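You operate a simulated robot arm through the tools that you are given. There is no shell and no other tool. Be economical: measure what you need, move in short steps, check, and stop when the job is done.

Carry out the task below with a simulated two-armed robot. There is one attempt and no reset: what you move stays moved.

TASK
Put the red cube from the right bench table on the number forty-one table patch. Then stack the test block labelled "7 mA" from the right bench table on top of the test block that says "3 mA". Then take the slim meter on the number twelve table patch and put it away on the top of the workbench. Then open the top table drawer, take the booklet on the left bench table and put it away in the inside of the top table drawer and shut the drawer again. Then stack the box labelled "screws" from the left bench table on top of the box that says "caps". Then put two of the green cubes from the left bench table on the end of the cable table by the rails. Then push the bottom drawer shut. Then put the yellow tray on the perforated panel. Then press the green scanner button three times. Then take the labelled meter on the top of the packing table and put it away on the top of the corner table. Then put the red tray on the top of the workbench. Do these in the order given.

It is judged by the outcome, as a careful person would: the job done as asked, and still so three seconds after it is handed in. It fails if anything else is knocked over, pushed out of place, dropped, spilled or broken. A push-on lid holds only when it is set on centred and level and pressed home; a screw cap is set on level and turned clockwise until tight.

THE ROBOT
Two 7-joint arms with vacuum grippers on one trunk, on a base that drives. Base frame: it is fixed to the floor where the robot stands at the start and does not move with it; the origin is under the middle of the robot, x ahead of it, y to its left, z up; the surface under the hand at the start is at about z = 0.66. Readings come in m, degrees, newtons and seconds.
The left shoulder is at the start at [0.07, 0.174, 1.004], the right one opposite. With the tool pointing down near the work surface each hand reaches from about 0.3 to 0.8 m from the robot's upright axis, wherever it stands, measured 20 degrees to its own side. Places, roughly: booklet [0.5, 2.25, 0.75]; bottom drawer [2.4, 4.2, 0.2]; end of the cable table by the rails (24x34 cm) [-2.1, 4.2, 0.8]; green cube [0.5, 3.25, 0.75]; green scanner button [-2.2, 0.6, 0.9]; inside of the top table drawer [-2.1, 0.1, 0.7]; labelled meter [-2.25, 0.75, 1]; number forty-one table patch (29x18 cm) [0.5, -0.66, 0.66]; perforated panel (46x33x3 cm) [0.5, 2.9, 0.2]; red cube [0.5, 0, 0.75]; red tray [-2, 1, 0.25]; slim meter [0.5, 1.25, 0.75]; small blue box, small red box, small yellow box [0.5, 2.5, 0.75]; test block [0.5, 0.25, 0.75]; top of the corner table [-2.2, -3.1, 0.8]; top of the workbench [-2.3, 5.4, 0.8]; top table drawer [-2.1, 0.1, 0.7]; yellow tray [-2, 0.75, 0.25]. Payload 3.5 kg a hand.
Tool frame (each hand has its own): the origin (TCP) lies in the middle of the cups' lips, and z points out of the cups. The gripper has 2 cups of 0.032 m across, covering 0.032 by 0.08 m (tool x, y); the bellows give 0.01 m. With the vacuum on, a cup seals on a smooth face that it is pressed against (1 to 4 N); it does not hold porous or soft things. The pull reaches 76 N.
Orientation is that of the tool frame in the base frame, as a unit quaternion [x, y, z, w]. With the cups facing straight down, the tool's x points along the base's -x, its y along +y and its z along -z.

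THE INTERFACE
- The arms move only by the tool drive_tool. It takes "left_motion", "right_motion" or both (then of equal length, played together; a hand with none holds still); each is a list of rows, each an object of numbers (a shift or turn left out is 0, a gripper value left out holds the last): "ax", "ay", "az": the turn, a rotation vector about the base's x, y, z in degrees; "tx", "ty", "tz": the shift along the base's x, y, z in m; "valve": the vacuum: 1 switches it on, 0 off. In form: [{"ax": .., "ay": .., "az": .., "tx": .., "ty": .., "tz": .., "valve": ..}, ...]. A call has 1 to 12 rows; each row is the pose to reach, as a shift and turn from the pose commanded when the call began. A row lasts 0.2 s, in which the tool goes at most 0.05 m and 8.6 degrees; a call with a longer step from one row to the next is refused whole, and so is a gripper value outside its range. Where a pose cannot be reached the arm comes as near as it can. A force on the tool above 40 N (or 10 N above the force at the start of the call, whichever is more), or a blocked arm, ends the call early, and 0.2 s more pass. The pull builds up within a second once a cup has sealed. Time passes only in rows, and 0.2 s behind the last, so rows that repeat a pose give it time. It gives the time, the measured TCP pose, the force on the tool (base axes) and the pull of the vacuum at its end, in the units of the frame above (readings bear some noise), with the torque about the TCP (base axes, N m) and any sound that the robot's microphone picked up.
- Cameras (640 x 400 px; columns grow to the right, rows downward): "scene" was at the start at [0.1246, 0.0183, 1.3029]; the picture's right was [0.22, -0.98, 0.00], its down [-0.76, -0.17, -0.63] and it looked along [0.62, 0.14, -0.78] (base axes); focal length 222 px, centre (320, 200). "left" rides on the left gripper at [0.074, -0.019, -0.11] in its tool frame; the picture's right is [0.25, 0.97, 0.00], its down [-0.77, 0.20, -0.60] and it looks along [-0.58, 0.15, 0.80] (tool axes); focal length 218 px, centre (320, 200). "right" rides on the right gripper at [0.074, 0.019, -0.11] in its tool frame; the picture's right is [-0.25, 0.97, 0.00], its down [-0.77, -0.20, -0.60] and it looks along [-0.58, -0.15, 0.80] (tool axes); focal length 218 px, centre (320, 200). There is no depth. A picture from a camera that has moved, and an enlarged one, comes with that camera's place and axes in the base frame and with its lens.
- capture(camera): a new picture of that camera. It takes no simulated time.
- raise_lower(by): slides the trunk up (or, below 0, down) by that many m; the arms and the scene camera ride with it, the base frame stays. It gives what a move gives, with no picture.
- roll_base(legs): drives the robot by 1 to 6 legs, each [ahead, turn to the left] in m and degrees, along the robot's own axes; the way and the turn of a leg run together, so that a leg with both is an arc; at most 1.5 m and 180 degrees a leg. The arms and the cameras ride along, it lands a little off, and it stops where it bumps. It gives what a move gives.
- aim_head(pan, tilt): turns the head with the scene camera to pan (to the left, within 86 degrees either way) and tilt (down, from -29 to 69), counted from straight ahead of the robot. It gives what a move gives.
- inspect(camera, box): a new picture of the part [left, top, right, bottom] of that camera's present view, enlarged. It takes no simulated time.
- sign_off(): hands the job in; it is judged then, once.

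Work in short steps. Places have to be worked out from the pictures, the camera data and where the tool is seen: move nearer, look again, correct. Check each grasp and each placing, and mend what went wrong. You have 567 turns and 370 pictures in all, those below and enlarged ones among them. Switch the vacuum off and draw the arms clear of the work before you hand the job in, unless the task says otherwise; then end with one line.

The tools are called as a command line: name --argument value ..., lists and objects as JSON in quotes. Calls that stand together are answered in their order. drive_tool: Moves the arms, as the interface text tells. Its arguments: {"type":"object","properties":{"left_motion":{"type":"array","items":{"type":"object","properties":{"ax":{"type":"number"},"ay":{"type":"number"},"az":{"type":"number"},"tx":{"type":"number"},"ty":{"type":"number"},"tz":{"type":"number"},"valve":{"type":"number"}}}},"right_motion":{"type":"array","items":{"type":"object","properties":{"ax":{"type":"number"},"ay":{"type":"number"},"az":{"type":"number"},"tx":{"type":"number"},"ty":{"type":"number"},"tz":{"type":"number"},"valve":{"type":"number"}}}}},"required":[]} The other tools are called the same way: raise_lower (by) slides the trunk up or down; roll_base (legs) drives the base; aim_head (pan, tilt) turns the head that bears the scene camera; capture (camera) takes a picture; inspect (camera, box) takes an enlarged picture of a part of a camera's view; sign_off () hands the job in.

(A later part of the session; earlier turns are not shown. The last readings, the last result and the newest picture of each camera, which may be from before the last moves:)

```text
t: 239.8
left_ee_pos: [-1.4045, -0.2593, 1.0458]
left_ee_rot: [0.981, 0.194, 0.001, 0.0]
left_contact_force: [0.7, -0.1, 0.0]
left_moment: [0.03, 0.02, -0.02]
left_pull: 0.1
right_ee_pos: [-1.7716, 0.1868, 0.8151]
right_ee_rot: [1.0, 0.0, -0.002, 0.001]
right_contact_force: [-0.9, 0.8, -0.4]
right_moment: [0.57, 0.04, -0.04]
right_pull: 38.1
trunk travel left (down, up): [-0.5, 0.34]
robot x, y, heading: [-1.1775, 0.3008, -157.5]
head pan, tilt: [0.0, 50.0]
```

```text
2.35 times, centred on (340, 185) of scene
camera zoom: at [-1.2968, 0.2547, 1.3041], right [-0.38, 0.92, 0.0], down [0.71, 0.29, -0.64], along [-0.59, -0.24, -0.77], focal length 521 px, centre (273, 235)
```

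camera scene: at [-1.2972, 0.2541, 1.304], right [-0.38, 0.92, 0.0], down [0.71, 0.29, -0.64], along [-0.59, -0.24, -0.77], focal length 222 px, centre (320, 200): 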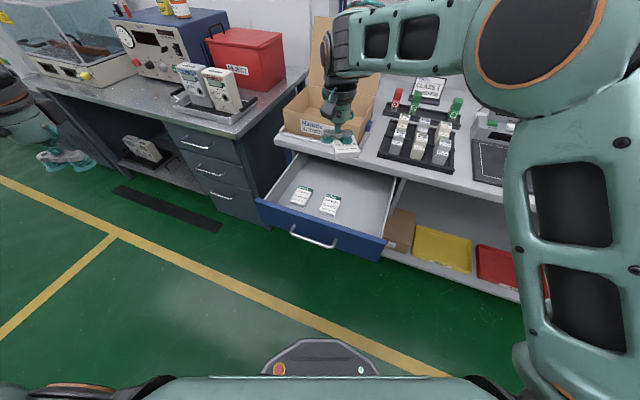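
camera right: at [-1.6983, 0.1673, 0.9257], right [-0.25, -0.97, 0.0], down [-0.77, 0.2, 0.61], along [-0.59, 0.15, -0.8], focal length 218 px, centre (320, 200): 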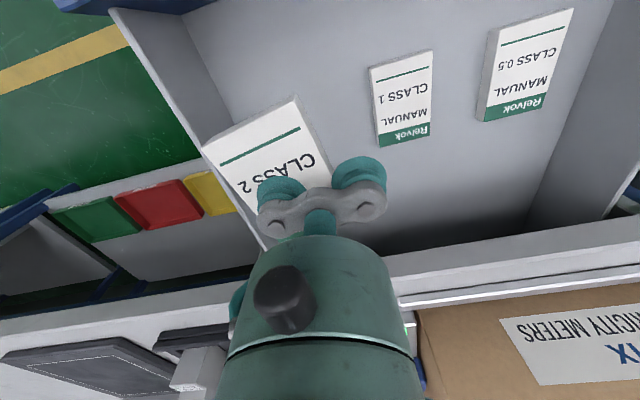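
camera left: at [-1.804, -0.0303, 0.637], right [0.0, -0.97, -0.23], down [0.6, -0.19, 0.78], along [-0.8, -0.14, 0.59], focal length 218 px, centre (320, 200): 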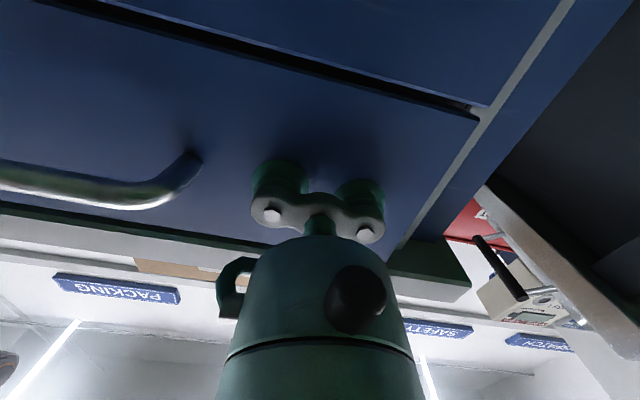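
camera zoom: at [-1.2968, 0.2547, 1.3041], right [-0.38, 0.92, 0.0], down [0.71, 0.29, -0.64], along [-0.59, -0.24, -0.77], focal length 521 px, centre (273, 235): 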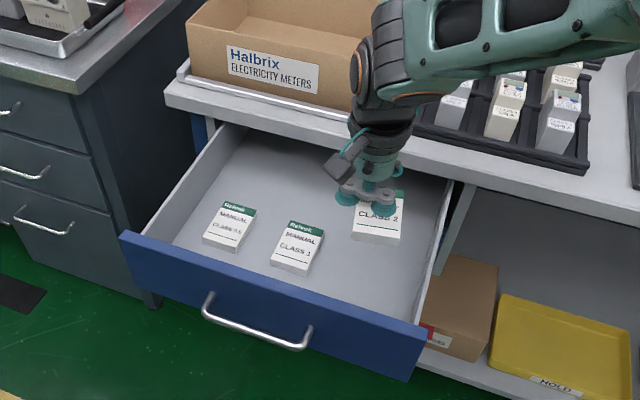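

Aligned between the manual and the right wall. Lower into the drawer.

drive_tool --right_motion '[{"ty": -0.006, "tz": -0.04}, {"ty": -0.006, "tz": -0.08}, {"ty": -0.006, "tz": -0.11}, {"ty": -0.006, "tz": -0.12}, {"ty": -0.006, "tz": -0.126}, {"ty": -0.006, "tz": -0.126}]'

inspect --camera "scene" --box '[240, 100, 440, 270]'

```text
t: 241.2
left_ee_pos: [-1.4054, -0.26, 1.0442]
left_ee_rot: [0.981, 0.194, 0.0, 0.001]
left_contact_force: [0.7, 0.6, 0.2]
left_moment: [0.03, -0.01, 0.01]
left_pull: 0.1
right_ee_pos: [-1.7707, 0.1792, 0.6844]
right_ee_rot: [1.0, 0.0, -0.001, 0.0]
right_contact_force: [0.5, 0.1, 0.3]
right_moment: [0.56, 0.05, 0.0]
right_pull: 38.0
trunk travel left (down, up): [-0.5, 0.34]
robot x, y, heading: [-1.1803, 0.2987, -157.7]
head pan, tilt: [0.0, 50.0]
```

```text
2.35 times, centred on (340, 185) of scene
camera zoom: at [-1.2974, 0.2544, 1.304], right [-0.38, 0.92, 0.0], down [0.71, 0.29, -0.64], along [-0.59, -0.24, -0.77], focal length 521 px, centre (273, 235)
```

zoom: 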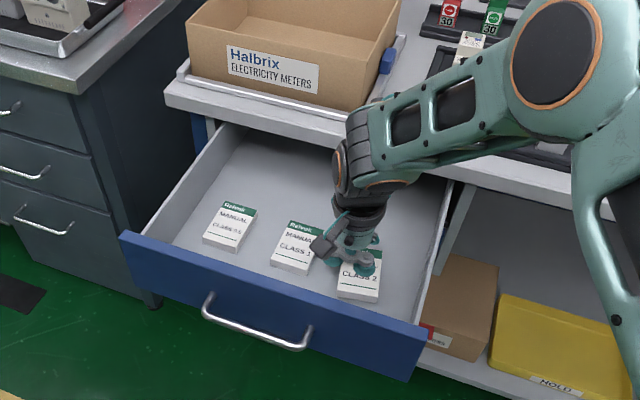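

drive_tool --right_motion '[{"tz": -0.004}, {"tz": -0.008}, {"tz": -0.012}, {"tz": -0.012}]'

```text
t: 242.2
left_ee_pos: [-1.4027, -0.2596, 1.046]
left_ee_rot: [0.981, 0.193, -0.001, 0.0]
left_contact_force: [-0.9, 0.2, -0.9]
left_moment: [0.04, 0.01, 0.01]
left_pull: 0.0
right_ee_pos: [-1.7694, 0.1782, 0.6765]
right_ee_rot: [1.0, 0.0, -0.004, 0.001]
right_contact_force: [-0.6, -0.8, 27.3]
right_moment: [0.87, -0.12, -0.13]
right_pull: 37.6
trunk travel left (down, up): [-0.5, 0.34]
robot x, y, heading: [-1.1776, 0.2997, -157.7]
head pan, tilt: [0.0, 50.0]
```

Contact with the drawer floor. Ease, release, lift out.

drive_tool --right_motion '[{"tz": 0.003}, {"tz": 0.003, "valve": 0}, {"tz": 0.003}, {"tz": 0.003}, {"tz": 0.008}, {"tz": 0.04}, {"tz": 0.08}, {"tz": 0.13}, {"tz": 0.18}, {"tz": 0.23}, {"tz": 0.28}, {"tz": 0.32}]'

inspect --camera "scene" --box '[240, 100, 440, 270]'

```text
t: 244.8
left_ee_pos: [-1.4045, -0.2609, 1.0446]
left_ee_rot: [0.981, 0.193, 0.0, 0.0]
left_contact_force: [-0.6, -0.7, 0.9]
left_moment: [0.0, 0.02, -0.01]
left_pull: 0.2
right_ee_pos: [-1.7713, 0.1794, 0.9971]
right_ee_rot: [1.0, 0.0, -0.001, 0.0]
right_contact_force: [-0.2, 0.0, 0.2]
right_moment: [-0.01, -0.02, 0.0]
right_pull: 0.0
trunk travel left (down, up): [-0.5, 0.34]
robot x, y, heading: [-1.1787, 0.2995, -157.8]
head pan, tilt: [0.0, 50.0]
```

```text
2.35 times, centred on (340, 185) of scene
camera zoom: at [-1.297, 0.2545, 1.304], right [-0.38, 0.92, 0.0], down [0.71, 0.29, -0.64], along [-0.59, -0.24, -0.77], focal length 521 px, centre (273, 235)
```

zoom: 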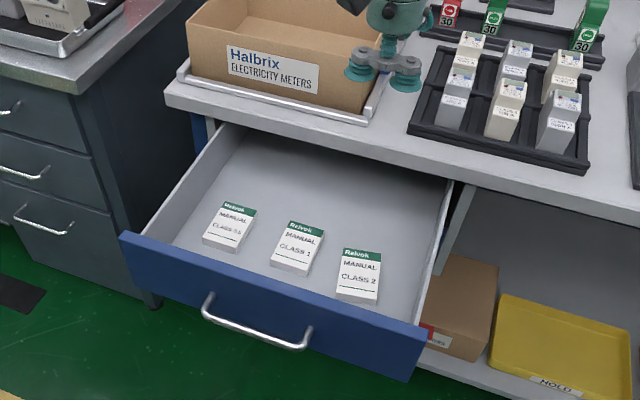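

Booklet lies in the drawer. Turn back square, back off slightly, and set the left tool horizontal to push the drawer shut.

roll_base --legs '[[0, -22.3], [-0.12, 0]]'

drive_tool --left_motion '[{"ay": 8.5, "tz": -0.03}, {"ay": 17, "tz": -0.06}, {"ay": 25.5, "tz": -0.09}, {"ay": 34, "tz": -0.12}, {"ay": 42.5, "tz": -0.15}, {"ay": 51, "tz": -0.18}, {"ay": 59.5, "tz": -0.21}, {"ay": 68, "tz": -0.24}, {"ay": 76.5, "tz": -0.27}, {"ay": 85, "tz": -0.3}, {"ay": 90, "tz": -0.332}, {"ay": 90, "tz": -0.332}]'

capture --camera "scene"

```text
t: 247.2
left_ee_pos: [-1.4791, -0.1313, 1.0443]
left_ee_rot: [1.0, -0.001, 0.0, 0.001]
left_contact_force: [-0.4, -0.5, -0.5]
left_moment: [-0.01, 0.0, -0.01]
left_pull: 0.1
right_ee_pos: [-1.6523, 0.4132, 0.9949]
right_ee_rot: [0.981, -0.194, -0.001, 0.0]
right_contact_force: [0.0, -0.5, 0.0]
right_moment: [-0.01, 0.03, -0.01]
right_pull: 0.0
trunk travel left (down, up): [-0.5, 0.34]
robot x, y, heading: [-1.0614, 0.3028, -180.2]
head pan, tilt: [0.0, 50.0]
```

```text
t: 249.8
left_ee_pos: [-1.4795, -0.1319, 0.7131]
left_ee_rot: [-0.707, 0.0, 0.707, -0.001]
left_contact_force: [-0.2, -0.2, -0.1]
left_moment: [0.0, 0.0, -0.02]
left_pull: 0.1
left hand out of reach, approached as far as the arm can: row 1, 2, 3, 4, 5
right_ee_pos: [-1.6527, 0.4133, 0.9957]
right_ee_rot: [0.981, -0.194, 0.0, 0.0]
right_contact_force: [1.3, 0.3, 0.5]
right_moment: [-0.01, 0.0, 0.02]
right_pull: 0.0
trunk travel left (down, up): [-0.5, 0.34]
robot x, y, heading: [-1.058, 0.3025, -180.3]
head pan, tilt: [0.0, 50.0]
```

```text
280 pictures are left
camera scene: at [-1.1849, 0.3032, 1.304], right [0.0, 1.0, 0.0], down [0.77, 0.0, -0.64], along [-0.64, 0.0, -0.77], focal length 222 px, centre (320, 200)
```

scene: 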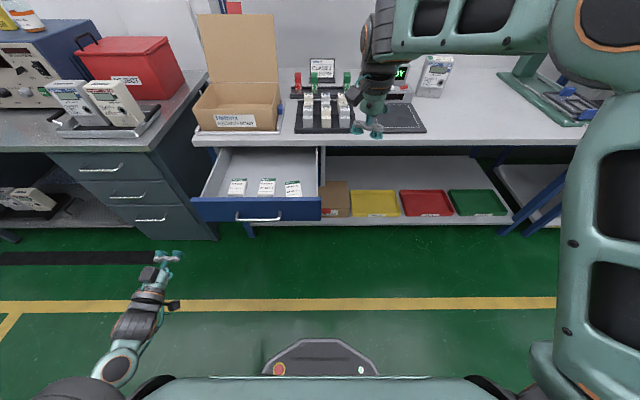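

drive_tool --left_motion '[{"ty": 0.04}, {"ty": 0.08}, {"ty": 0.085, "tx": -0.03}, {"ty": 0.085, "tx": -0.06}, {"ty": 0.085, "tx": -0.09}, {"ty": 0.085, "tx": -0.09}]'

inspect --camera "scene" --box '[140, 130, 340, 280]'

```text
t: 251.2
left_ee_pos: [-1.5688, -0.0466, 0.7118]
left_ee_rot: [0.707, 0.0, -0.707, 0.001]
left_contact_force: [0.6, 0.3, 0.0]
left_moment: [-0.02, -0.02, 0.0]
left_pull: 0.1
right_ee_pos: [-1.6525, 0.4144, 0.996]
right_ee_rot: [0.981, -0.194, -0.001, 0.0]
right_contact_force: [0.4, 0.1, 0.4]
right_moment: [0.0, 0.02, 0.01]
right_pull: 0.0
trunk travel left (down, up): [-0.5, 0.34]
robot x, y, heading: [-1.0563, 0.3019, -179.7]
head pan, tilt: [0.0, 50.0]
```

```text
2.67 times, centred on (240, 205) of scene
camera zoom: at [-1.1846, 0.3031, 1.304], right [0.0, 1.0, 0.0], down [0.77, 0.0, -0.64], along [-0.64, 0.0, -0.77], focal length 591 px, centre (533, 187)
```

zoom: 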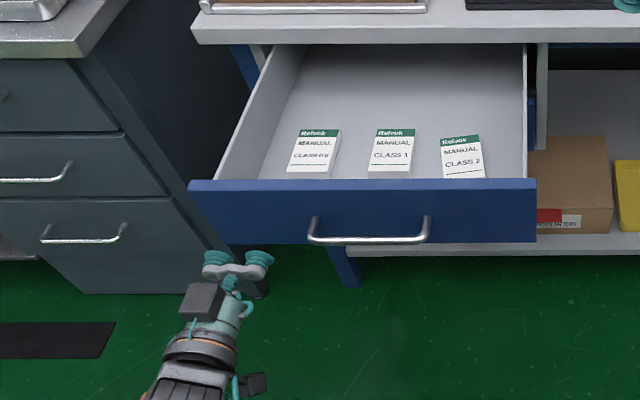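

Aligned on the face. Retract the right hand, then drive forward to push the drawer shut.

drive_tool --right_motion '[{"tx": 0.04, "tz": 0.03}, {"tx": 0.08, "tz": 0.06}, {"tx": 0.12, "tz": 0.09}, {"tx": 0.15, "tz": 0.11}]'

roll_base --legs '[[0.32, 0]]'

capture --camera "scene"

```text
t: 252.2
left_ee_pos: [-1.5698, -0.0465, 0.7119]
left_ee_rot: [-0.707, -0.001, 0.707, -0.001]
left_contact_force: [0.7, 0.1, 0.0]
left_moment: [0.02, 0.02, -0.01]
left_pull: 0.1
right_ee_pos: [-1.5022, 0.4142, 1.1028]
right_ee_rot: [0.981, -0.194, -0.001, 0.001]
right_contact_force: [0.5, 0.5, -0.2]
right_moment: [0.0, -0.01, 0.0]
right_pull: 0.2
trunk travel left (down, up): [-0.5, 0.34]
robot x, y, heading: [-1.0599, 0.2994, -180.1]
head pan, tilt: [0.0, 50.0]
```

```text
t: 254.3
left_ee_pos: [-1.8856, -0.0542, 0.7105]
left_ee_rot: [0.707, 0.003, -0.707, 0.004]
left_contact_force: [-0.1, -0.7, -0.6]
left_moment: [0.0, -0.01, 0.0]
left_pull: 0.0
right_ee_pos: [-1.824, 0.4049, 1.1019]
right_ee_rot: [0.982, -0.19, -0.001, 0.0]
right_contact_force: [-0.6, -0.1, 0.0]
right_moment: [0.01, 0.0, 0.01]
right_pull: 0.2
trunk travel left (down, up): [-0.5, 0.34]
robot x, y, heading: [-1.38, 0.2955, -179.6]
head pan, tilt: [0.0, 50.0]
```

```text
278 pictures are left
camera scene: at [-1.5053, 0.2998, 1.3039], right [-0.01, 1.0, 0.0], down [0.77, 0.01, -0.64], along [-0.64, -0.01, -0.77], focal length 222 px, centre (320, 200)
```

scene: 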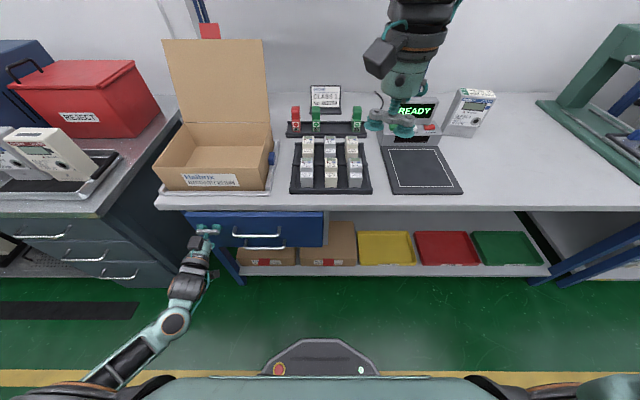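

Nearly shut; push the last 2.8 cm.

roll_base --legs '[[0.03, 0]]'

inspect --camera "scene" --box '[140, 190, 340, 300]'

```text
t: 255.2
left_ee_pos: [-1.915, -0.0547, 0.7101]
left_ee_rot: [0.707, 0.004, -0.707, 0.005]
left_contact_force: [3.8, -0.1, 1.4]
left_moment: [0.02, -0.02, 0.01]
left_pull: 0.0
right_ee_pos: [-1.8524, 0.4055, 1.1016]
right_ee_rot: [0.982, -0.189, 0.0, 0.0]
right_contact_force: [-0.1, -1.1, 0.0]
right_moment: [-0.01, -0.03, 0.0]
right_pull: 0.1
trunk travel left (down, up): [-0.5, 0.34]
robot x, y, heading: [-1.4103, 0.301, -179.6]
head pan, tilt: [0.0, 50.0]
```

```text
3.20 times, centred on (240, 245) of scene
camera zoom: at [-1.5354, 0.2996, 1.3038], right [-0.01, 1.0, 0.0], down [0.77, 0.01, -0.64], along [-0.64, -0.01, -0.77], focal length 709 px, centre (576, 56)
```

zoom: 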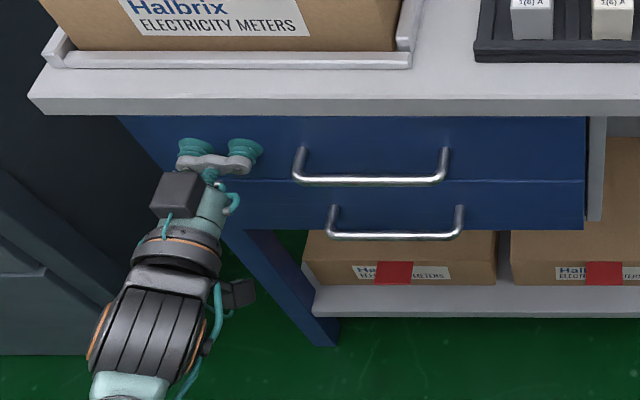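

Shut. A small extra press to seat it, then retreat.

drive_tool --left_motion '[{"tx": -0.005}, {"tx": -0.006}, {"tx": 0.0}, {"tx": 0.03}, {"tx": 0.06}]'

roll_base --legs '[[-0.75, 0]]'

capture --camera "scene"

drive_tool --left_motion '[{"ay": -8.5, "tz": 0.03}, {"ay": -17, "tz": 0.06}, {"ay": -25.5, "tz": 0.09}, {"ay": -34, "tz": 0.12}, {"ay": -42.5, "tz": 0.15}, {"ay": -51, "tz": 0.18}, {"ay": -59.5, "tz": 0.21}, {"ay": -68, "tz": 0.24}, {"ay": -76.5, "tz": 0.27}, {"ay": -85, "tz": 0.3}, {"ay": -90, "tz": 0.33}, {"ay": -90, "tz": 0.36}]' --right_motion '[{"az": 8}, {"az": 16}, {"az": 22}, {"az": 22}, {"az": 22}, {"az": 22}, {"az": 22}, {"az": 22}, {"az": 22}, {"az": 22}, {"az": 22}, {"az": 22}]'

```text
t: 256.4
left_ee_pos: [-1.8548, -0.0553, 0.7106]
left_ee_rot: [-0.707, -0.003, 0.708, -0.004]
left_contact_force: [0.3, -0.5, 1.0]
left_moment: [-0.01, 0.01, 0.03]
left_pull: 0.1
right_ee_pos: [-1.8523, 0.405, 1.1026]
right_ee_rot: [0.982, -0.189, -0.001, 0.001]
right_contact_force: [0.3, -1.5, -1.1]
right_moment: [0.0, 0.01, -0.03]
right_pull: 0.1
trunk travel left (down, up): [-0.5, 0.34]
robot x, y, heading: [-1.4074, 0.2984, -179.4]
head pan, tilt: [0.0, 50.0]
```

```text
t: 260.5
left_ee_pos: [-1.0845, -0.0466, 0.7121]
left_ee_rot: [-0.707, -0.005, 0.707, -0.006]
left_contact_force: [1.3, 0.3, 1.0]
left_moment: [0.03, -0.04, 0.0]
left_pull: 0.1
right_ee_pos: [-1.0832, 0.4135, 1.1021]
right_ee_rot: [0.982, -0.187, 0.0, 0.0]
right_contact_force: [0.8, -0.5, 0.0]
right_moment: [0.02, 0.01, 0.02]
right_pull: 0.0
trunk travel left (down, up): [-0.5, 0.34]
robot x, y, heading: [-0.6417, 0.3101, -178.8]
head pan, tilt: [0.0, 50.0]
```

```text
276 pictures are left
camera scene: at [-0.7648, 0.3094, 1.304], right [-0.02, 1.0, 0.0], down [0.77, 0.01, -0.64], along [-0.64, -0.01, -0.77], focal length 222 px, centre (320, 200)
```

scene: 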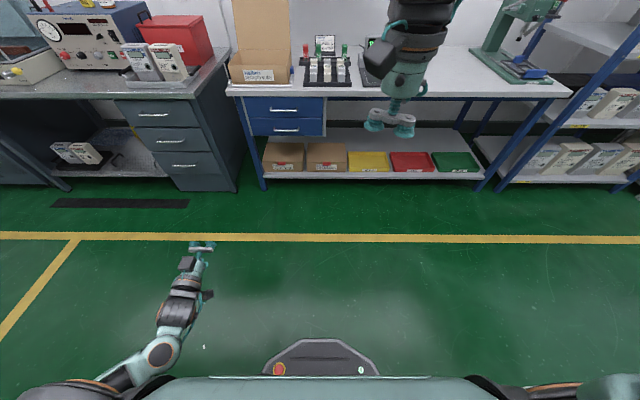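

```text
t: 263.1
left_ee_pos: [-1.0844, -0.0446, 1.0724]
left_ee_rot: [1.0, 0.0, 0.0, 0.009]
left_contact_force: [-1.0, -0.6, -0.4]
left_moment: [-0.02, 0.03, -0.02]
left_pull: 0.0
left hand out of reach, approached as far as the arm can: row 3, 4, 5
right_ee_pos: [-1.0837, 0.4138, 1.1022]
right_ee_rot: [1.0, 0.004, -0.001, 0.001]
right_contact_force: [0.9, 0.1, 0.1]
right_moment: [0.0, 0.01, -0.02]
right_pull: 0.0
trunk travel left (down, up): [-0.5, 0.34]
robot x, y, heading: [-0.6377, 0.3112, -179.2]
head pan, tilt: [0.0, 50.0]
```

Drawer shut. Drive back to the left bench at y≈2.45 for the boxes.

roll_base --legs '[[0, -91], [1.1, 0], [1.04, 0], [0, -90], [0.3, 0]]'

```text
t: 282.8
left_ee_pos: [0.0599, 2.8013, 1.0724]
left_ee_rot: [-0.019, 1.0, 0.008, 0.0]
left_contact_force: [0.0, -1.1, 0.5]
left_moment: [-0.02, -0.01, -0.01]
left_pull: 0.0
right_ee_pos: [0.0753, 2.3434, 1.102]
right_ee_rot: [-0.023, 1.0, 0.0, 0.0]
right_contact_force: [0.3, 0.2, -0.1]
right_moment: [0.03, 0.02, 0.03]
right_pull: 0.0
trunk travel left (down, up): [-0.5, 0.34]
robot x, y, heading: [-0.376, 2.4324, 3.0]
head pan, tilt: [0.0, 50.0]
```

roll_base --legs '[[0.36, -3]]'

inspect --camera "scene" --box '[230, 180, 420, 270]'

capture --camera "left"

```text
t: 285.1
left_ee_pos: [0.4432, 2.7949, 1.0721]
left_ee_rot: [0.002, 1.0, 0.009, 0.0]
left_contact_force: [1.7, -0.1, 0.2]
left_moment: [0.0, 0.02, 0.02]
left_pull: 0.1
right_ee_pos: [0.4394, 2.3373, 1.102]
right_ee_rot: [-0.001, 1.0, 0.0, 0.001]
right_contact_force: [0.7, 1.1, -0.5]
right_moment: [0.02, 0.02, -0.01]
right_pull: 0.1
trunk travel left (down, up): [-0.5, 0.34]
robot x, y, heading: [-0.0049, 2.4441, 0.9]
head pan, tilt: [0.0, 50.0]
```

```text
3.37 times, centred on (325, 225) of scene
camera zoom: at [0.1212, 2.4436, 1.3039], right [0.01, -1.0, 0.0], down [-0.77, -0.01, -0.64], along [0.64, 0.01, -0.77], focal length 746 px, centre (303, 116)
```

zoom: 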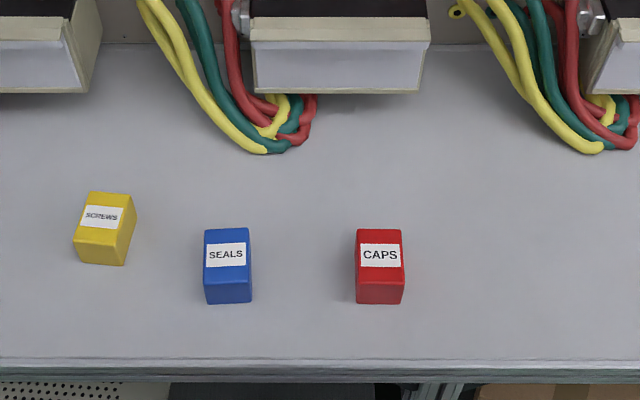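

```text
274 pictures are left
camera left: at [0.3687, 2.7739, 1.1823], right [-0.25, 0.97, 0.02], down [0.77, 0.19, 0.61], along [0.59, 0.16, -0.79], focal length 218 px, centre (320, 200)
```

left: 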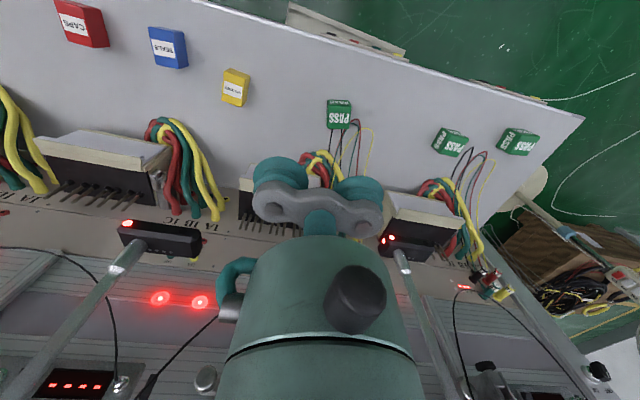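

Screws top centre ≈(0.496, 2.636, 0.70), caps ≈(0.457, 2.380, 0.70). I go over screws with the left hand's −y cup and move the right hand aside.

drive_tool --left_motion '[{"tx": 0.02, "ty": -0.03, "tz": -0.02, "ax": -1}, {"tx": 0.04, "ty": -0.06, "tz": -0.04, "ax": -1}, {"tx": 0.053, "ty": -0.095, "tz": -0.06, "ax": -1}, {"tx": 0.053, "ty": -0.135, "tz": -0.08, "ax": -1}, {"tx": 0.053, "ty": -0.135, "tz": -0.13, "ax": -1}, {"tx": 0.053, "ty": -0.135, "tz": -0.18, "ax": -1}, {"tx": 0.053, "ty": -0.135, "tz": -0.23, "ax": -1}, {"tx": 0.053, "ty": -0.135, "tz": -0.28, "ax": -1}, {"tx": 0.053, "ty": -0.135, "tz": -0.33, "ax": -1}, {"tx": 0.053, "ty": -0.135, "tz": -0.337, "ax": -1}, {"tx": 0.053, "ty": -0.135, "tz": -0.337, "ax": -1}]' --right_motion '[{"ty": -0.03}, {"ty": -0.06}, {"ty": -0.1}, {"ty": -0.14}, {"ty": -0.18}, {"ty": -0.22}, {"ty": -0.22}, {"ty": -0.22}, {"ty": -0.22}, {"ty": -0.22}, {"ty": -0.22}]'

inspect --camera "scene" --box '[230, 180, 330, 250]'

inspect --camera "left" --box '[220, 80, 420, 240]'

```text
t: 287.5
left_ee_pos: [0.4961, 2.6599, 0.7342]
left_ee_rot: [0.002, 1.0, 0.0, -0.001]
left_contact_force: [0.7, -0.4, 0.2]
left_moment: [0.0, 0.0, 0.04]
left_pull: 0.1
right_ee_pos: [0.4381, 2.1178, 1.1026]
right_ee_rot: [-0.001, 1.0, -0.001, 0.001]
right_contact_force: [-0.1, -0.2, 0.4]
right_moment: [0.02, 0.02, 0.0]
right_pull: 0.1
trunk travel left (down, up): [-0.5, 0.34]
robot x, y, heading: [-0.0069, 2.4368, 0.8]
head pan, tilt: [0.0, 50.0]
```

```text
5.71 times, centred on (280, 215) of scene
camera zoom: at [0.1211, 2.4433, 1.3039], right [0.01, -1.0, 0.0], down [-0.77, -0.01, -0.64], along [0.64, 0.01, -0.77], focal length 1266 px, centre (549, 114)
```

zoom: 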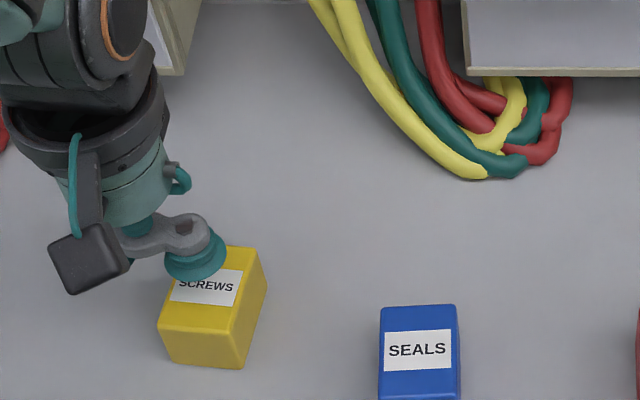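

```text
2.50 times, centred on (320, 160) of left
camera zoom: at [0.4216, 2.6401, 0.845], right [-0.25, 0.97, 0.0], down [0.77, 0.2, 0.6], along [0.59, 0.15, -0.8], focal length 546 px, centre (320, 300)
```

zoom: 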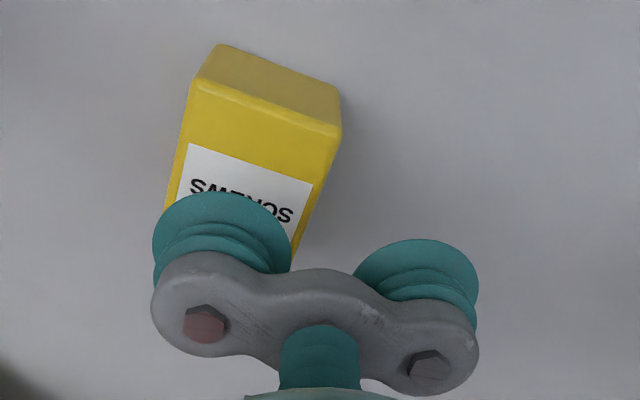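

Cup is centred. Press down.

drive_tool --left_motion '[{"tx": 0.001, "tz": -0.015, "valve": 1}, {"tx": 0.001, "tz": -0.027}, {"tx": 0.001, "tz": -0.032}, {"tx": 0.001, "tz": -0.036}, {"tx": 0.001, "tz": -0.039}, {"tx": 0.001, "tz": -0.039}]'

```text
t: 288.9
left_ee_pos: [0.4976, 2.6608, 0.697]
left_ee_rot: [0.003, 1.0, 0.001, 0.003]
left_contact_force: [5.2, 5.0, 25.9]
left_moment: [-1.28, 0.11, 0.1]
left_pull: 37.8
right_ee_pos: [0.4361, 2.1165, 1.1043]
right_ee_rot: [-0.002, 1.0, 0.001, 0.001]
right_contact_force: [-0.4, 0.7, -0.8]
right_moment: [0.03, -0.01, 0.03]
right_pull: 0.2
trunk travel left (down, up): [-0.5, 0.34]
robot x, y, heading: [-0.0072, 2.4406, 0.7]
head pan, tilt: [0.0, 50.0]
```

Sealed. Lift and carry over the caps box.

drive_tool --left_motion '[{"tz": 0.03}, {"tz": 0.07}, {"tz": 0.12}, {"tz": 0.12, "ty": -0.045, "tx": -0.01, "az": 3}, {"tz": 0.12, "ty": -0.09, "tx": -0.02, "az": 3}, {"tz": 0.12, "ty": -0.135, "tx": -0.03, "az": 3}, {"tz": 0.12, "ty": -0.18, "tx": -0.039, "az": 3}, {"tz": 0.12, "ty": -0.225, "tx": -0.039, "az": 3}, {"tz": 0.12, "ty": -0.257, "tx": -0.039, "az": 3}, {"tz": 0.08, "ty": -0.257, "tx": -0.039, "az": 3}, {"tz": 0.08, "ty": -0.257, "tx": -0.039, "az": 3}]'

inspect --camera "scene" --box '[290, 180, 390, 260]'

inspect --camera "left" --box '[220, 60, 420, 220]'

```text
t: 291.3
left_ee_pos: [0.463, 2.4061, 0.7823]
left_ee_rot: [-0.035, 0.999, -0.013, 0.0]
left_contact_force: [-0.2, 0.3, -0.7]
left_moment: [-0.92, -0.05, -0.03]
left_pull: 37.8
right_ee_pos: [0.436, 2.1165, 1.1038]
right_ee_rot: [-0.001, 1.0, -0.001, 0.002]
right_contact_force: [-0.5, -0.4, 0.3]
right_moment: [0.0, -0.03, 0.02]
right_pull: 0.0
trunk travel left (down, up): [-0.5, 0.34]
robot x, y, heading: [-0.0076, 2.4415, 0.8]
head pan, tilt: [0.0, 50.0]
```

```text
5.00 times, centred on (340, 220) of scene
camera zoom: at [0.1196, 2.4432, 1.3041], right [0.01, -1.0, 0.0], down [-0.77, -0.01, -0.64], along [0.64, 0.01, -0.77], focal length 1108 px, centre (220, 100)
```

zoom: 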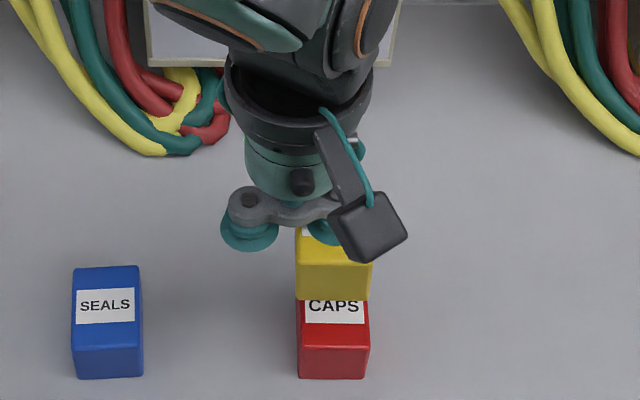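

```text
2.50 times, centred on (320, 140) of left
camera zoom: at [0.3912, 2.3839, 0.8933], right [-0.32, 0.95, -0.03], down [0.76, 0.27, 0.6], along [0.57, 0.17, -0.8], focal length 546 px, centre (320, 350)
```

zoom: 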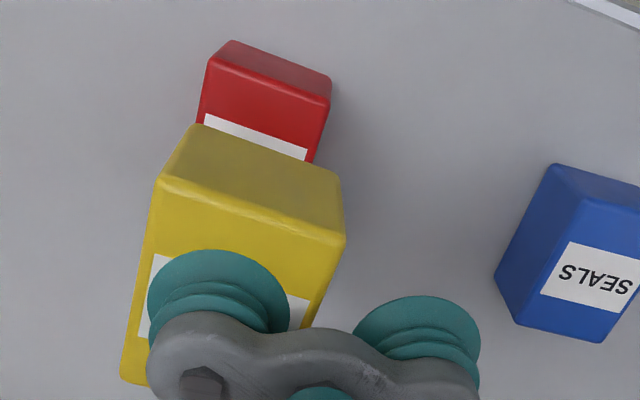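

Needs a shift of about (−7, −5 mm) and a small level correction.

drive_tool --left_motion '[{"tx": -0.007, "ty": -0.005, "ax": 1.5}, {"tx": -0.007, "ty": -0.005, "tz": -0.015, "ax": 1.5}, {"tx": -0.007, "ty": -0.005, "tz": -0.03, "ax": 1.5}, {"tx": -0.007, "ty": -0.005, "tz": -0.03, "ax": 1.5}]'

inspect --camera "scene" --box '[290, 180, 390, 260]'

```text
t: 292.3
left_ee_pos: [0.462, 2.4033, 0.758]
left_ee_rot: [-0.043, 0.999, -0.008, 0.0]
left_contact_force: [-0.7, -0.1, -1.1]
left_moment: [-0.88, -0.1, 0.03]
left_pull: 37.4
right_ee_pos: [0.4371, 2.1166, 1.1021]
right_ee_rot: [-0.002, 1.0, 0.0, 0.0]
right_contact_force: [0.4, 0.0, -0.4]
right_moment: [0.0, 0.04, 0.02]
right_pull: 0.1
trunk travel left (down, up): [-0.5, 0.34]
robot x, y, heading: [-0.0083, 2.4409, 0.4]
head pan, tilt: [0.0, 50.0]
```

```text
5.00 times, centred on (340, 220) of scene
camera zoom: at [0.1202, 2.4434, 1.304], right [0.01, -1.0, 0.0], down [-0.77, -0.01, -0.64], along [0.64, 0.01, -0.77], focal length 1108 px, centre (220, 100)
```

zoom: 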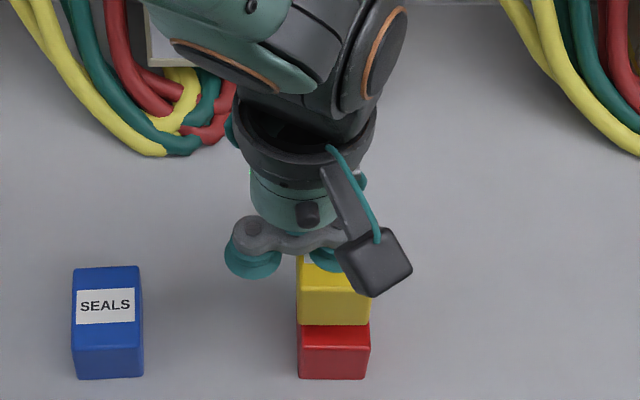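

The left arm is near a joint limit; I raise the box, turn the base 15° right, and re-approach.

drive_tool --left_motion '[{"tz": 0.04}, {"tz": 0.08, "ty": 0.02}, {"tz": 0.08, "ty": 0.04}]'

roll_base --legs '[[0, -17]]'

capture --camera "scene"

```text
t: 293.1
left_ee_pos: [0.4504, 2.4385, 0.8252]
left_ee_rot: [-0.022, 1.0, 0.014, 0.0]
left_contact_force: [0.6, 0.7, -0.6]
left_moment: [-0.92, -0.02, -0.07]
left_pull: 38.2
right_ee_pos: [0.4399, 2.1175, 1.1012]
right_ee_rot: [-0.002, 1.0, 0.0, 0.0]
right_contact_force: [0.7, 0.3, 0.5]
right_moment: [0.0, 0.03, -0.01]
right_pull: 0.0
trunk travel left (down, up): [-0.5, 0.34]
robot x, y, heading: [-0.006, 2.4424, 0.7]
head pan, tilt: [0.0, 50.0]
```

```text
t: 294.5
left_ee_pos: [0.4297, 2.3061, 0.827]
left_ee_rot: [0.124, 0.992, 0.013, 0.003]
left_contact_force: [-0.3, 0.0, -1.0]
left_moment: [-0.9, 0.23, -0.02]
left_pull: 38.1
right_ee_pos: [0.3245, 2.0025, 1.1031]
right_ee_rot: [0.146, 0.989, 0.0, 0.001]
right_contact_force: [-0.2, -0.3, 0.0]
right_moment: [0.03, -0.01, -0.01]
right_pull: 0.0
trunk travel left (down, up): [-0.5, 0.34]
robot x, y, heading: [-0.0028, 2.4395, -16.3]
head pan, tilt: [0.0, 50.0]
```

```text
268 pictures are left
camera scene: at [0.1154, 2.4062, 1.304], right [-0.28, -0.96, 0.0], down [-0.74, 0.21, -0.64], along [0.62, -0.18, -0.77], focal length 222 px, centre (320, 200)
```

scene: 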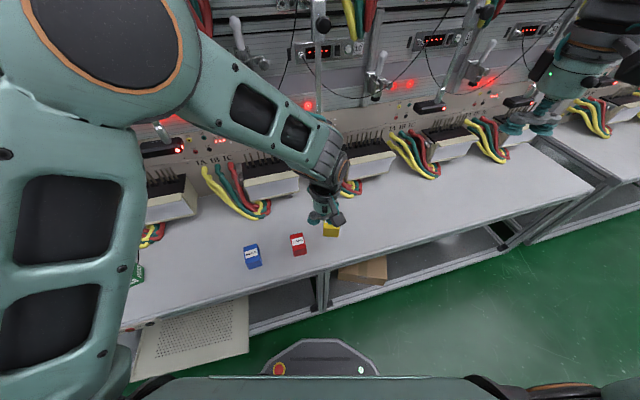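

drive_tool --left_motion '[{"tx": 0.01, "ty": 0.03, "az": 8, "ax": -1}, {"tx": 0.02, "ty": 0.06, "az": 16, "ax": -1.5}, {"tx": 0.0256, "ty": 0.096, "az": 17, "ax": -1.5}, {"tx": 0.0256, "ty": 0.096, "az": 17, "ax": -1.5, "tz": -0.03}, {"tx": 0.0256, "ty": 0.096, "az": 17, "ax": -1.5, "tz": -0.06}, {"tx": 0.0256, "ty": 0.096, "az": 17, "ax": -1.5, "tz": -0.06}]'

inspect --camera "scene" --box '[240, 190, 340, 270]'

inspect --camera "left" --box '[220, 60, 420, 220]'

```text
t: 295.9
left_ee_pos: [0.457, 2.4009, 0.766]
left_ee_rot: [-0.024, 1.0, 0.0, 0.003]
left_contact_force: [-0.2, 0.4, -0.4]
left_moment: [-0.93, -0.06, -0.01]
left_pull: 38.3
right_ee_pos: [0.324, 2.0026, 1.1034]
right_ee_rot: [0.144, 0.99, 0.0, 0.001]
right_contact_force: [-1.0, -0.7, -0.2]
right_moment: [-0.02, -0.03, -0.01]
right_pull: 0.0
trunk travel left (down, up): [-0.5, 0.34]
robot x, y, heading: [-0.0072, 2.4404, -16.3]
head pan, tilt: [0.0, 50.0]
```

```text
5.00 times, centred on (290, 230) of scene
camera zoom: at [0.1152, 2.4068, 1.304], right [-0.28, -0.96, 0.0], down [-0.74, 0.21, -0.64], along [0.62, -0.18, -0.77], focal length 1108 px, centre (470, 50)
```

zoom: 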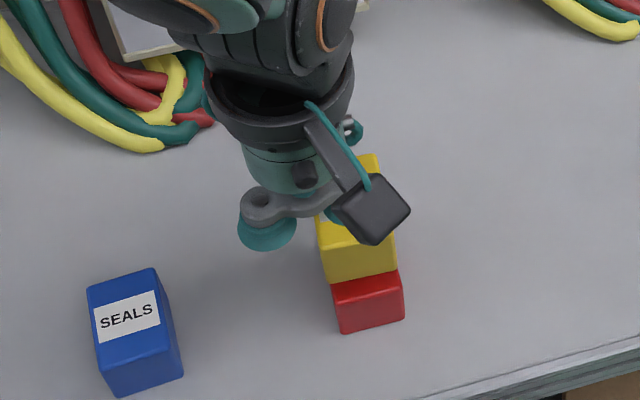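

```text
2.50 times, centred on (320, 140) of left
camera zoom: at [0.3825, 2.3772, 0.8759], right [-0.3, 0.95, 0.0], down [0.76, 0.24, 0.61], along [0.58, 0.18, -0.79], focal length 546 px, centre (320, 350)
```

zoom: 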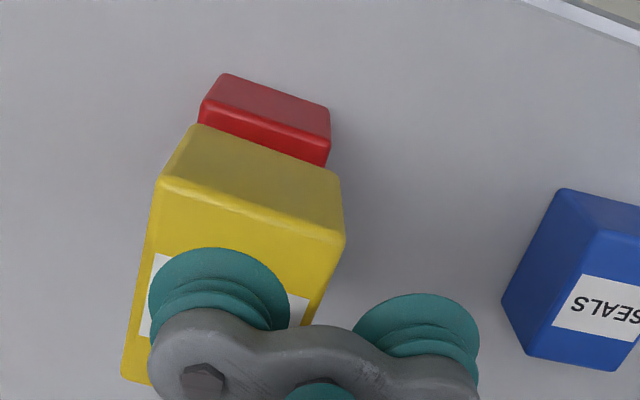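

Fine alignment: shift (+3, −3.5 mm), +3°, then lower.

drive_tool --left_motion '[{"tx": 0.002, "ty": -0.0035, "az": 3, "tz": -0.01}, {"tx": 0.002, "ty": -0.0035, "az": 3, "tz": -0.02}, {"tx": 0.002, "ty": -0.0035, "az": 3, "tz": -0.024}, {"tx": 0.002, "ty": -0.0035, "az": 3, "tz": -0.027}, {"tx": 0.002, "ty": -0.0035, "az": 3, "tz": -0.027}]'

inspect --camera "scene" --box '[240, 190, 340, 270]'

```text
t: 297.1
left_ee_pos: [0.4567, 2.3976, 0.7391]
left_ee_rot: [-0.052, 0.999, -0.001, 0.005]
left_contact_force: [5.8, 0.1, 28.0]
left_moment: [-1.23, 0.04, 0.14]
left_pull: 37.5
right_ee_pos: [0.3231, 2.002, 1.1035]
right_ee_rot: [0.145, 0.989, -0.001, 0.002]
right_contact_force: [-0.8, -0.1, -1.0]
right_moment: [-0.01, 0.01, 0.02]
right_pull: 0.1
trunk travel left (down, up): [-0.5, 0.34]
robot x, y, heading: [-0.0043, 2.4406, -16.4]
head pan, tilt: [0.0, 50.0]
```

```text
5.00 times, centred on (290, 230) of scene
camera zoom: at [0.1136, 2.4069, 1.3045], right [-0.28, -0.96, 0.0], down [-0.73, 0.21, -0.64], along [0.62, -0.18, -0.76], focal length 1108 px, centre (470, 50)
```

zoom: 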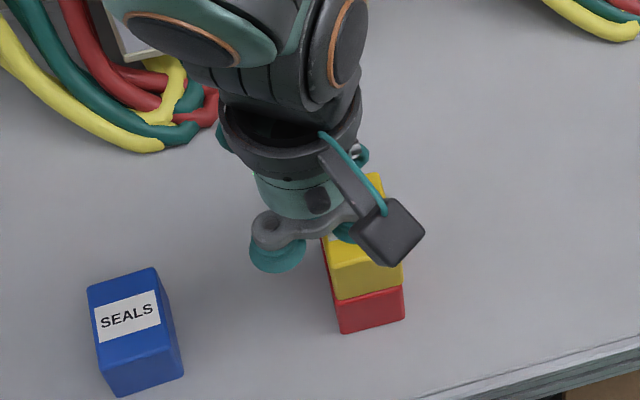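

Seated and aligned. Ease, release, lift.

drive_tool --left_motion '[{"tz": 0.003}, {"tz": 0.003, "valve": 0}, {"tz": 0.003}, {"tz": 0.003}, {"tz": 0.008}, {"tz": 0.03}, {"tz": 0.07}, {"tz": 0.12}, {"tz": 0.17}, {"tz": 0.22}, {"tz": 0.27}]'

inspect --camera "scene" --box '[240, 190, 340, 270]'

```text
t: 299.5
left_ee_pos: [0.4555, 2.3948, 1.0077]
left_ee_rot: [-0.051, 0.999, 0.0, 0.003]
left_contact_force: [-0.4, -0.3, -0.2]
left_moment: [-0.01, -0.01, 0.03]
left_pull: 0.1
right_ee_pos: [0.3235, 2.0026, 1.1015]
right_ee_rot: [0.146, 0.989, -0.001, 0.002]
right_contact_force: [-0.4, 0.7, 0.6]
right_moment: [0.01, -0.04, -0.01]
right_pull: 0.1
trunk travel left (down, up): [-0.5, 0.34]
robot x, y, heading: [-0.0068, 2.4447, -16.5]
head pan, tilt: [0.0, 50.0]
```

```text
5.00 times, centred on (290, 230) of scene
camera zoom: at [0.1147, 2.4067, 1.304], right [-0.28, -0.96, 0.0], down [-0.74, 0.21, -0.64], along [0.62, -0.18, -0.77], focal length 1108 px, centre (470, 50)
```

zoom: 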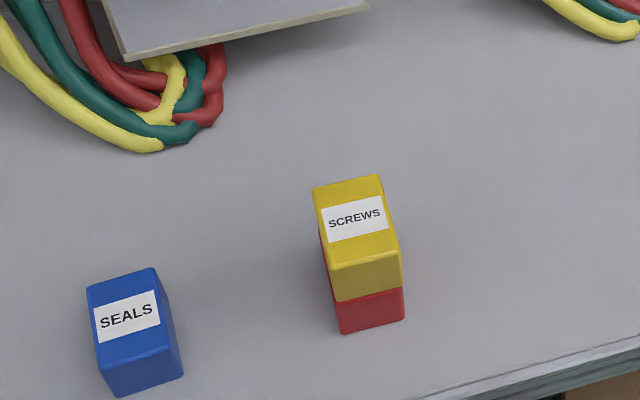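

Stack good. Now the green cubes: I'll take two (y≈3.12 and 3.29), one per hand. Drive to y≈3.2.

roll_base --legs '[[-0.5, 0], [0, 106.5], [0.6, 0], [0, -90], [0.25, 0]]'

capture --camera "scene"

```text
t: 315.2
left_ee_pos: [0.2108, 3.2684, 1.007]
left_ee_rot: [-0.189, 0.982, 0.001, 0.002]
left_contact_force: [0.4, -1.0, -0.9]
left_moment: [0.0, 0.02, -0.03]
left_pull: 0.1
right_ee_pos: [0.1908, 2.8542, 1.1026]
right_ee_rot: [0.006, 1.0, 0.0, 0.001]
right_contact_force: [0.0, 0.0, -0.1]
right_moment: [-0.03, 0.0, 0.01]
right_pull: 0.0
trunk travel left (down, up): [-0.5, 0.34]
robot x, y, heading: [-0.2435, 3.1862, -0.5]
head pan, tilt: [0.0, 50.0]
```

```text
263 pictures are left
camera scene: at [-0.1203, 3.1856, 1.3039], right [-0.01, -1.0, 0.0], down [-0.77, 0.0, -0.64], along [0.64, 0.0, -0.77], focal length 222 px, centre (320, 200)
```

scene: 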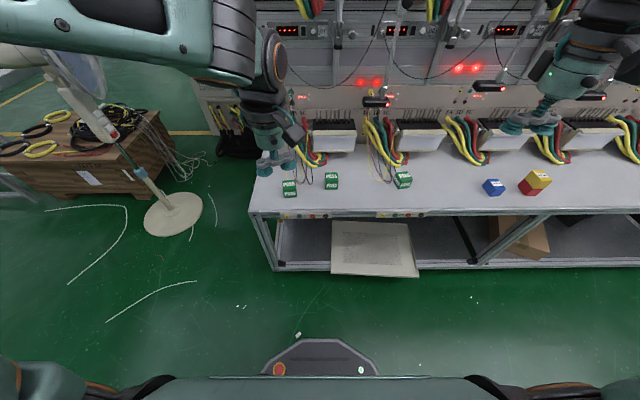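

drive_tool --left_motion '[{"az": -8, "ty": 0.03}, {"az": -16, "ty": 0.06}, {"az": -21.5, "ty": 0.1}, {"az": -21.5, "ty": 0.14}]'

roll_base --legs '[[0.24, 0]]'

inspect --camera "scene" --box '[220, 170, 440, 290]'

capture --camera "left"

```text
t: 316.2
left_ee_pos: [0.2102, 3.4095, 1.0031]
left_ee_rot: [-0.001, 1.0, -0.001, 0.002]
left_contact_force: [-0.1, 0.1, 0.1]
left_moment: [0.01, 0.02, 0.0]
left_pull: 0.1
right_ee_pos: [0.1908, 2.854, 1.102]
right_ee_rot: [0.006, 1.0, 0.0, 0.001]
right_contact_force: [-0.9, 0.3, 0.0]
right_moment: [0.0, -0.01, -0.03]
right_pull: 0.1
trunk travel left (down, up): [-0.5, 0.34]
robot x, y, heading: [-0.2469, 3.1858, -0.3]
head pan, tilt: [0.0, 50.0]
```

```text
t: 318.0
left_ee_pos: [0.4501, 3.4091, 1.0037]
left_ee_rot: [-0.003, 1.0, 0.0, 0.001]
left_contact_force: [0.3, 0.2, -1.4]
left_moment: [0.03, 0.01, -0.01]
left_pull: 0.0
right_ee_pos: [0.4324, 2.8549, 1.1025]
right_ee_rot: [0.005, 1.0, 0.0, 0.0]
right_contact_force: [0.1, 0.1, -1.1]
right_moment: [0.0, 0.03, 0.04]
right_pull: 0.1
trunk travel left (down, up): [-0.5, 0.34]
robot x, y, heading: [-0.0085, 3.1844, -0.1]
head pan, tilt: [0.0, 50.0]
```

```text
2.91 times, centred on (330, 230) of scene
camera zoom: at [0.1204, 3.1851, 1.3039], right [0.0, -1.0, 0.0], down [-0.77, 0.0, -0.64], along [0.64, 0.0, -0.77], focal length 644 px, centre (291, 113)
```

zoom: 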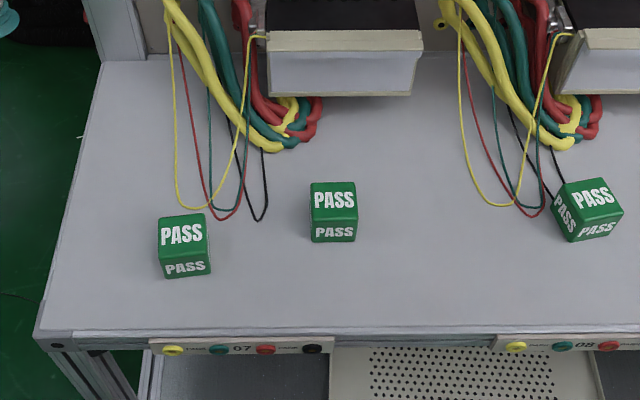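

```text
261 pictures are left
camera left: at [0.3757, 3.3893, 1.1139], right [-0.26, 0.97, 0.0], down [0.77, 0.21, 0.61], along [0.59, 0.16, -0.79], focal length 218 px, centre (320, 200)
```

left: 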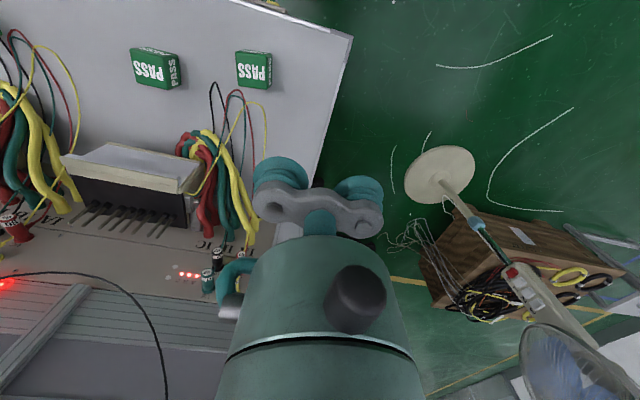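

Cube A (0.4485, 3.297) for the left hand, cube B (0.488, 3.139) for the right. Left first.

drive_tool --left_motion '[{"ty": -0.04, "tz": -0.02}, {"tx": -0.0015, "ty": -0.088, "tz": -0.03}, {"tx": -0.0015, "ty": -0.088, "tz": -0.08}, {"tx": -0.0015, "ty": -0.088, "tz": -0.13}, {"tx": -0.0015, "ty": -0.088, "tz": -0.18}, {"tx": -0.0015, "ty": -0.088, "tz": -0.23}, {"tx": -0.0015, "ty": -0.088, "tz": -0.265}, {"tx": -0.0015, "ty": -0.088, "tz": -0.265}]'

inspect --camera "scene" --box '[240, 180, 340, 250]'

```text
t: 319.8
left_ee_pos: [0.4524, 3.3205, 0.736]
left_ee_rot: [-0.003, 1.0, 0.0, 0.003]
left_contact_force: [-0.3, 0.2, 0.2]
left_moment: [0.0, 0.03, 0.0]
left_pull: 0.0
right_ee_pos: [0.433, 2.8545, 1.1029]
right_ee_rot: [0.005, 1.0, 0.001, 0.001]
right_contact_force: [-1.1, 0.1, 0.0]
right_moment: [0.03, -0.01, -0.02]
right_pull: 0.1
trunk travel left (down, up): [-0.5, 0.34]
robot x, y, heading: [-0.0056, 3.1837, -0.2]
head pan, tilt: [0.0, 50.0]
```

```text
5.71 times, centred on (290, 215) of scene
camera zoom: at [0.1194, 3.1852, 1.304], right [0.0, -1.0, 0.0], down [-0.77, 0.0, -0.64], along [0.64, 0.0, -0.77], focal length 1266 px, centre (491, 114)
```

zoom: 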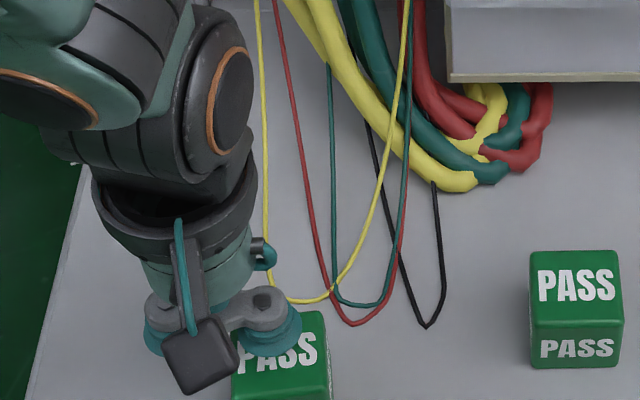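

drive_tool --left_motion '[{"tz": -0.012, "valve": 1}, {"tz": -0.02}, {"tz": -0.025}, {"tz": -0.028}, {"tz": -0.028}, {"tz": -0.028}]'

```text
t: 321.2
left_ee_pos: [0.4498, 3.3211, 0.7093]
left_ee_rot: [-0.004, 1.0, 0.0, 0.003]
left_contact_force: [1.2, 1.0, 4.6]
left_moment: [-1.02, 0.04, 0.06]
left_pull: 37.6
right_ee_pos: [0.4322, 2.8543, 1.1026]
right_ee_rot: [0.005, 1.0, 0.0, 0.001]
right_contact_force: [0.3, -0.4, 0.1]
right_moment: [0.01, 0.02, 0.01]
right_pull: 0.1
trunk travel left (down, up): [-0.5, 0.34]
robot x, y, heading: [-0.0071, 3.1843, -0.0]
head pan, tilt: [0.0, 50.0]
```

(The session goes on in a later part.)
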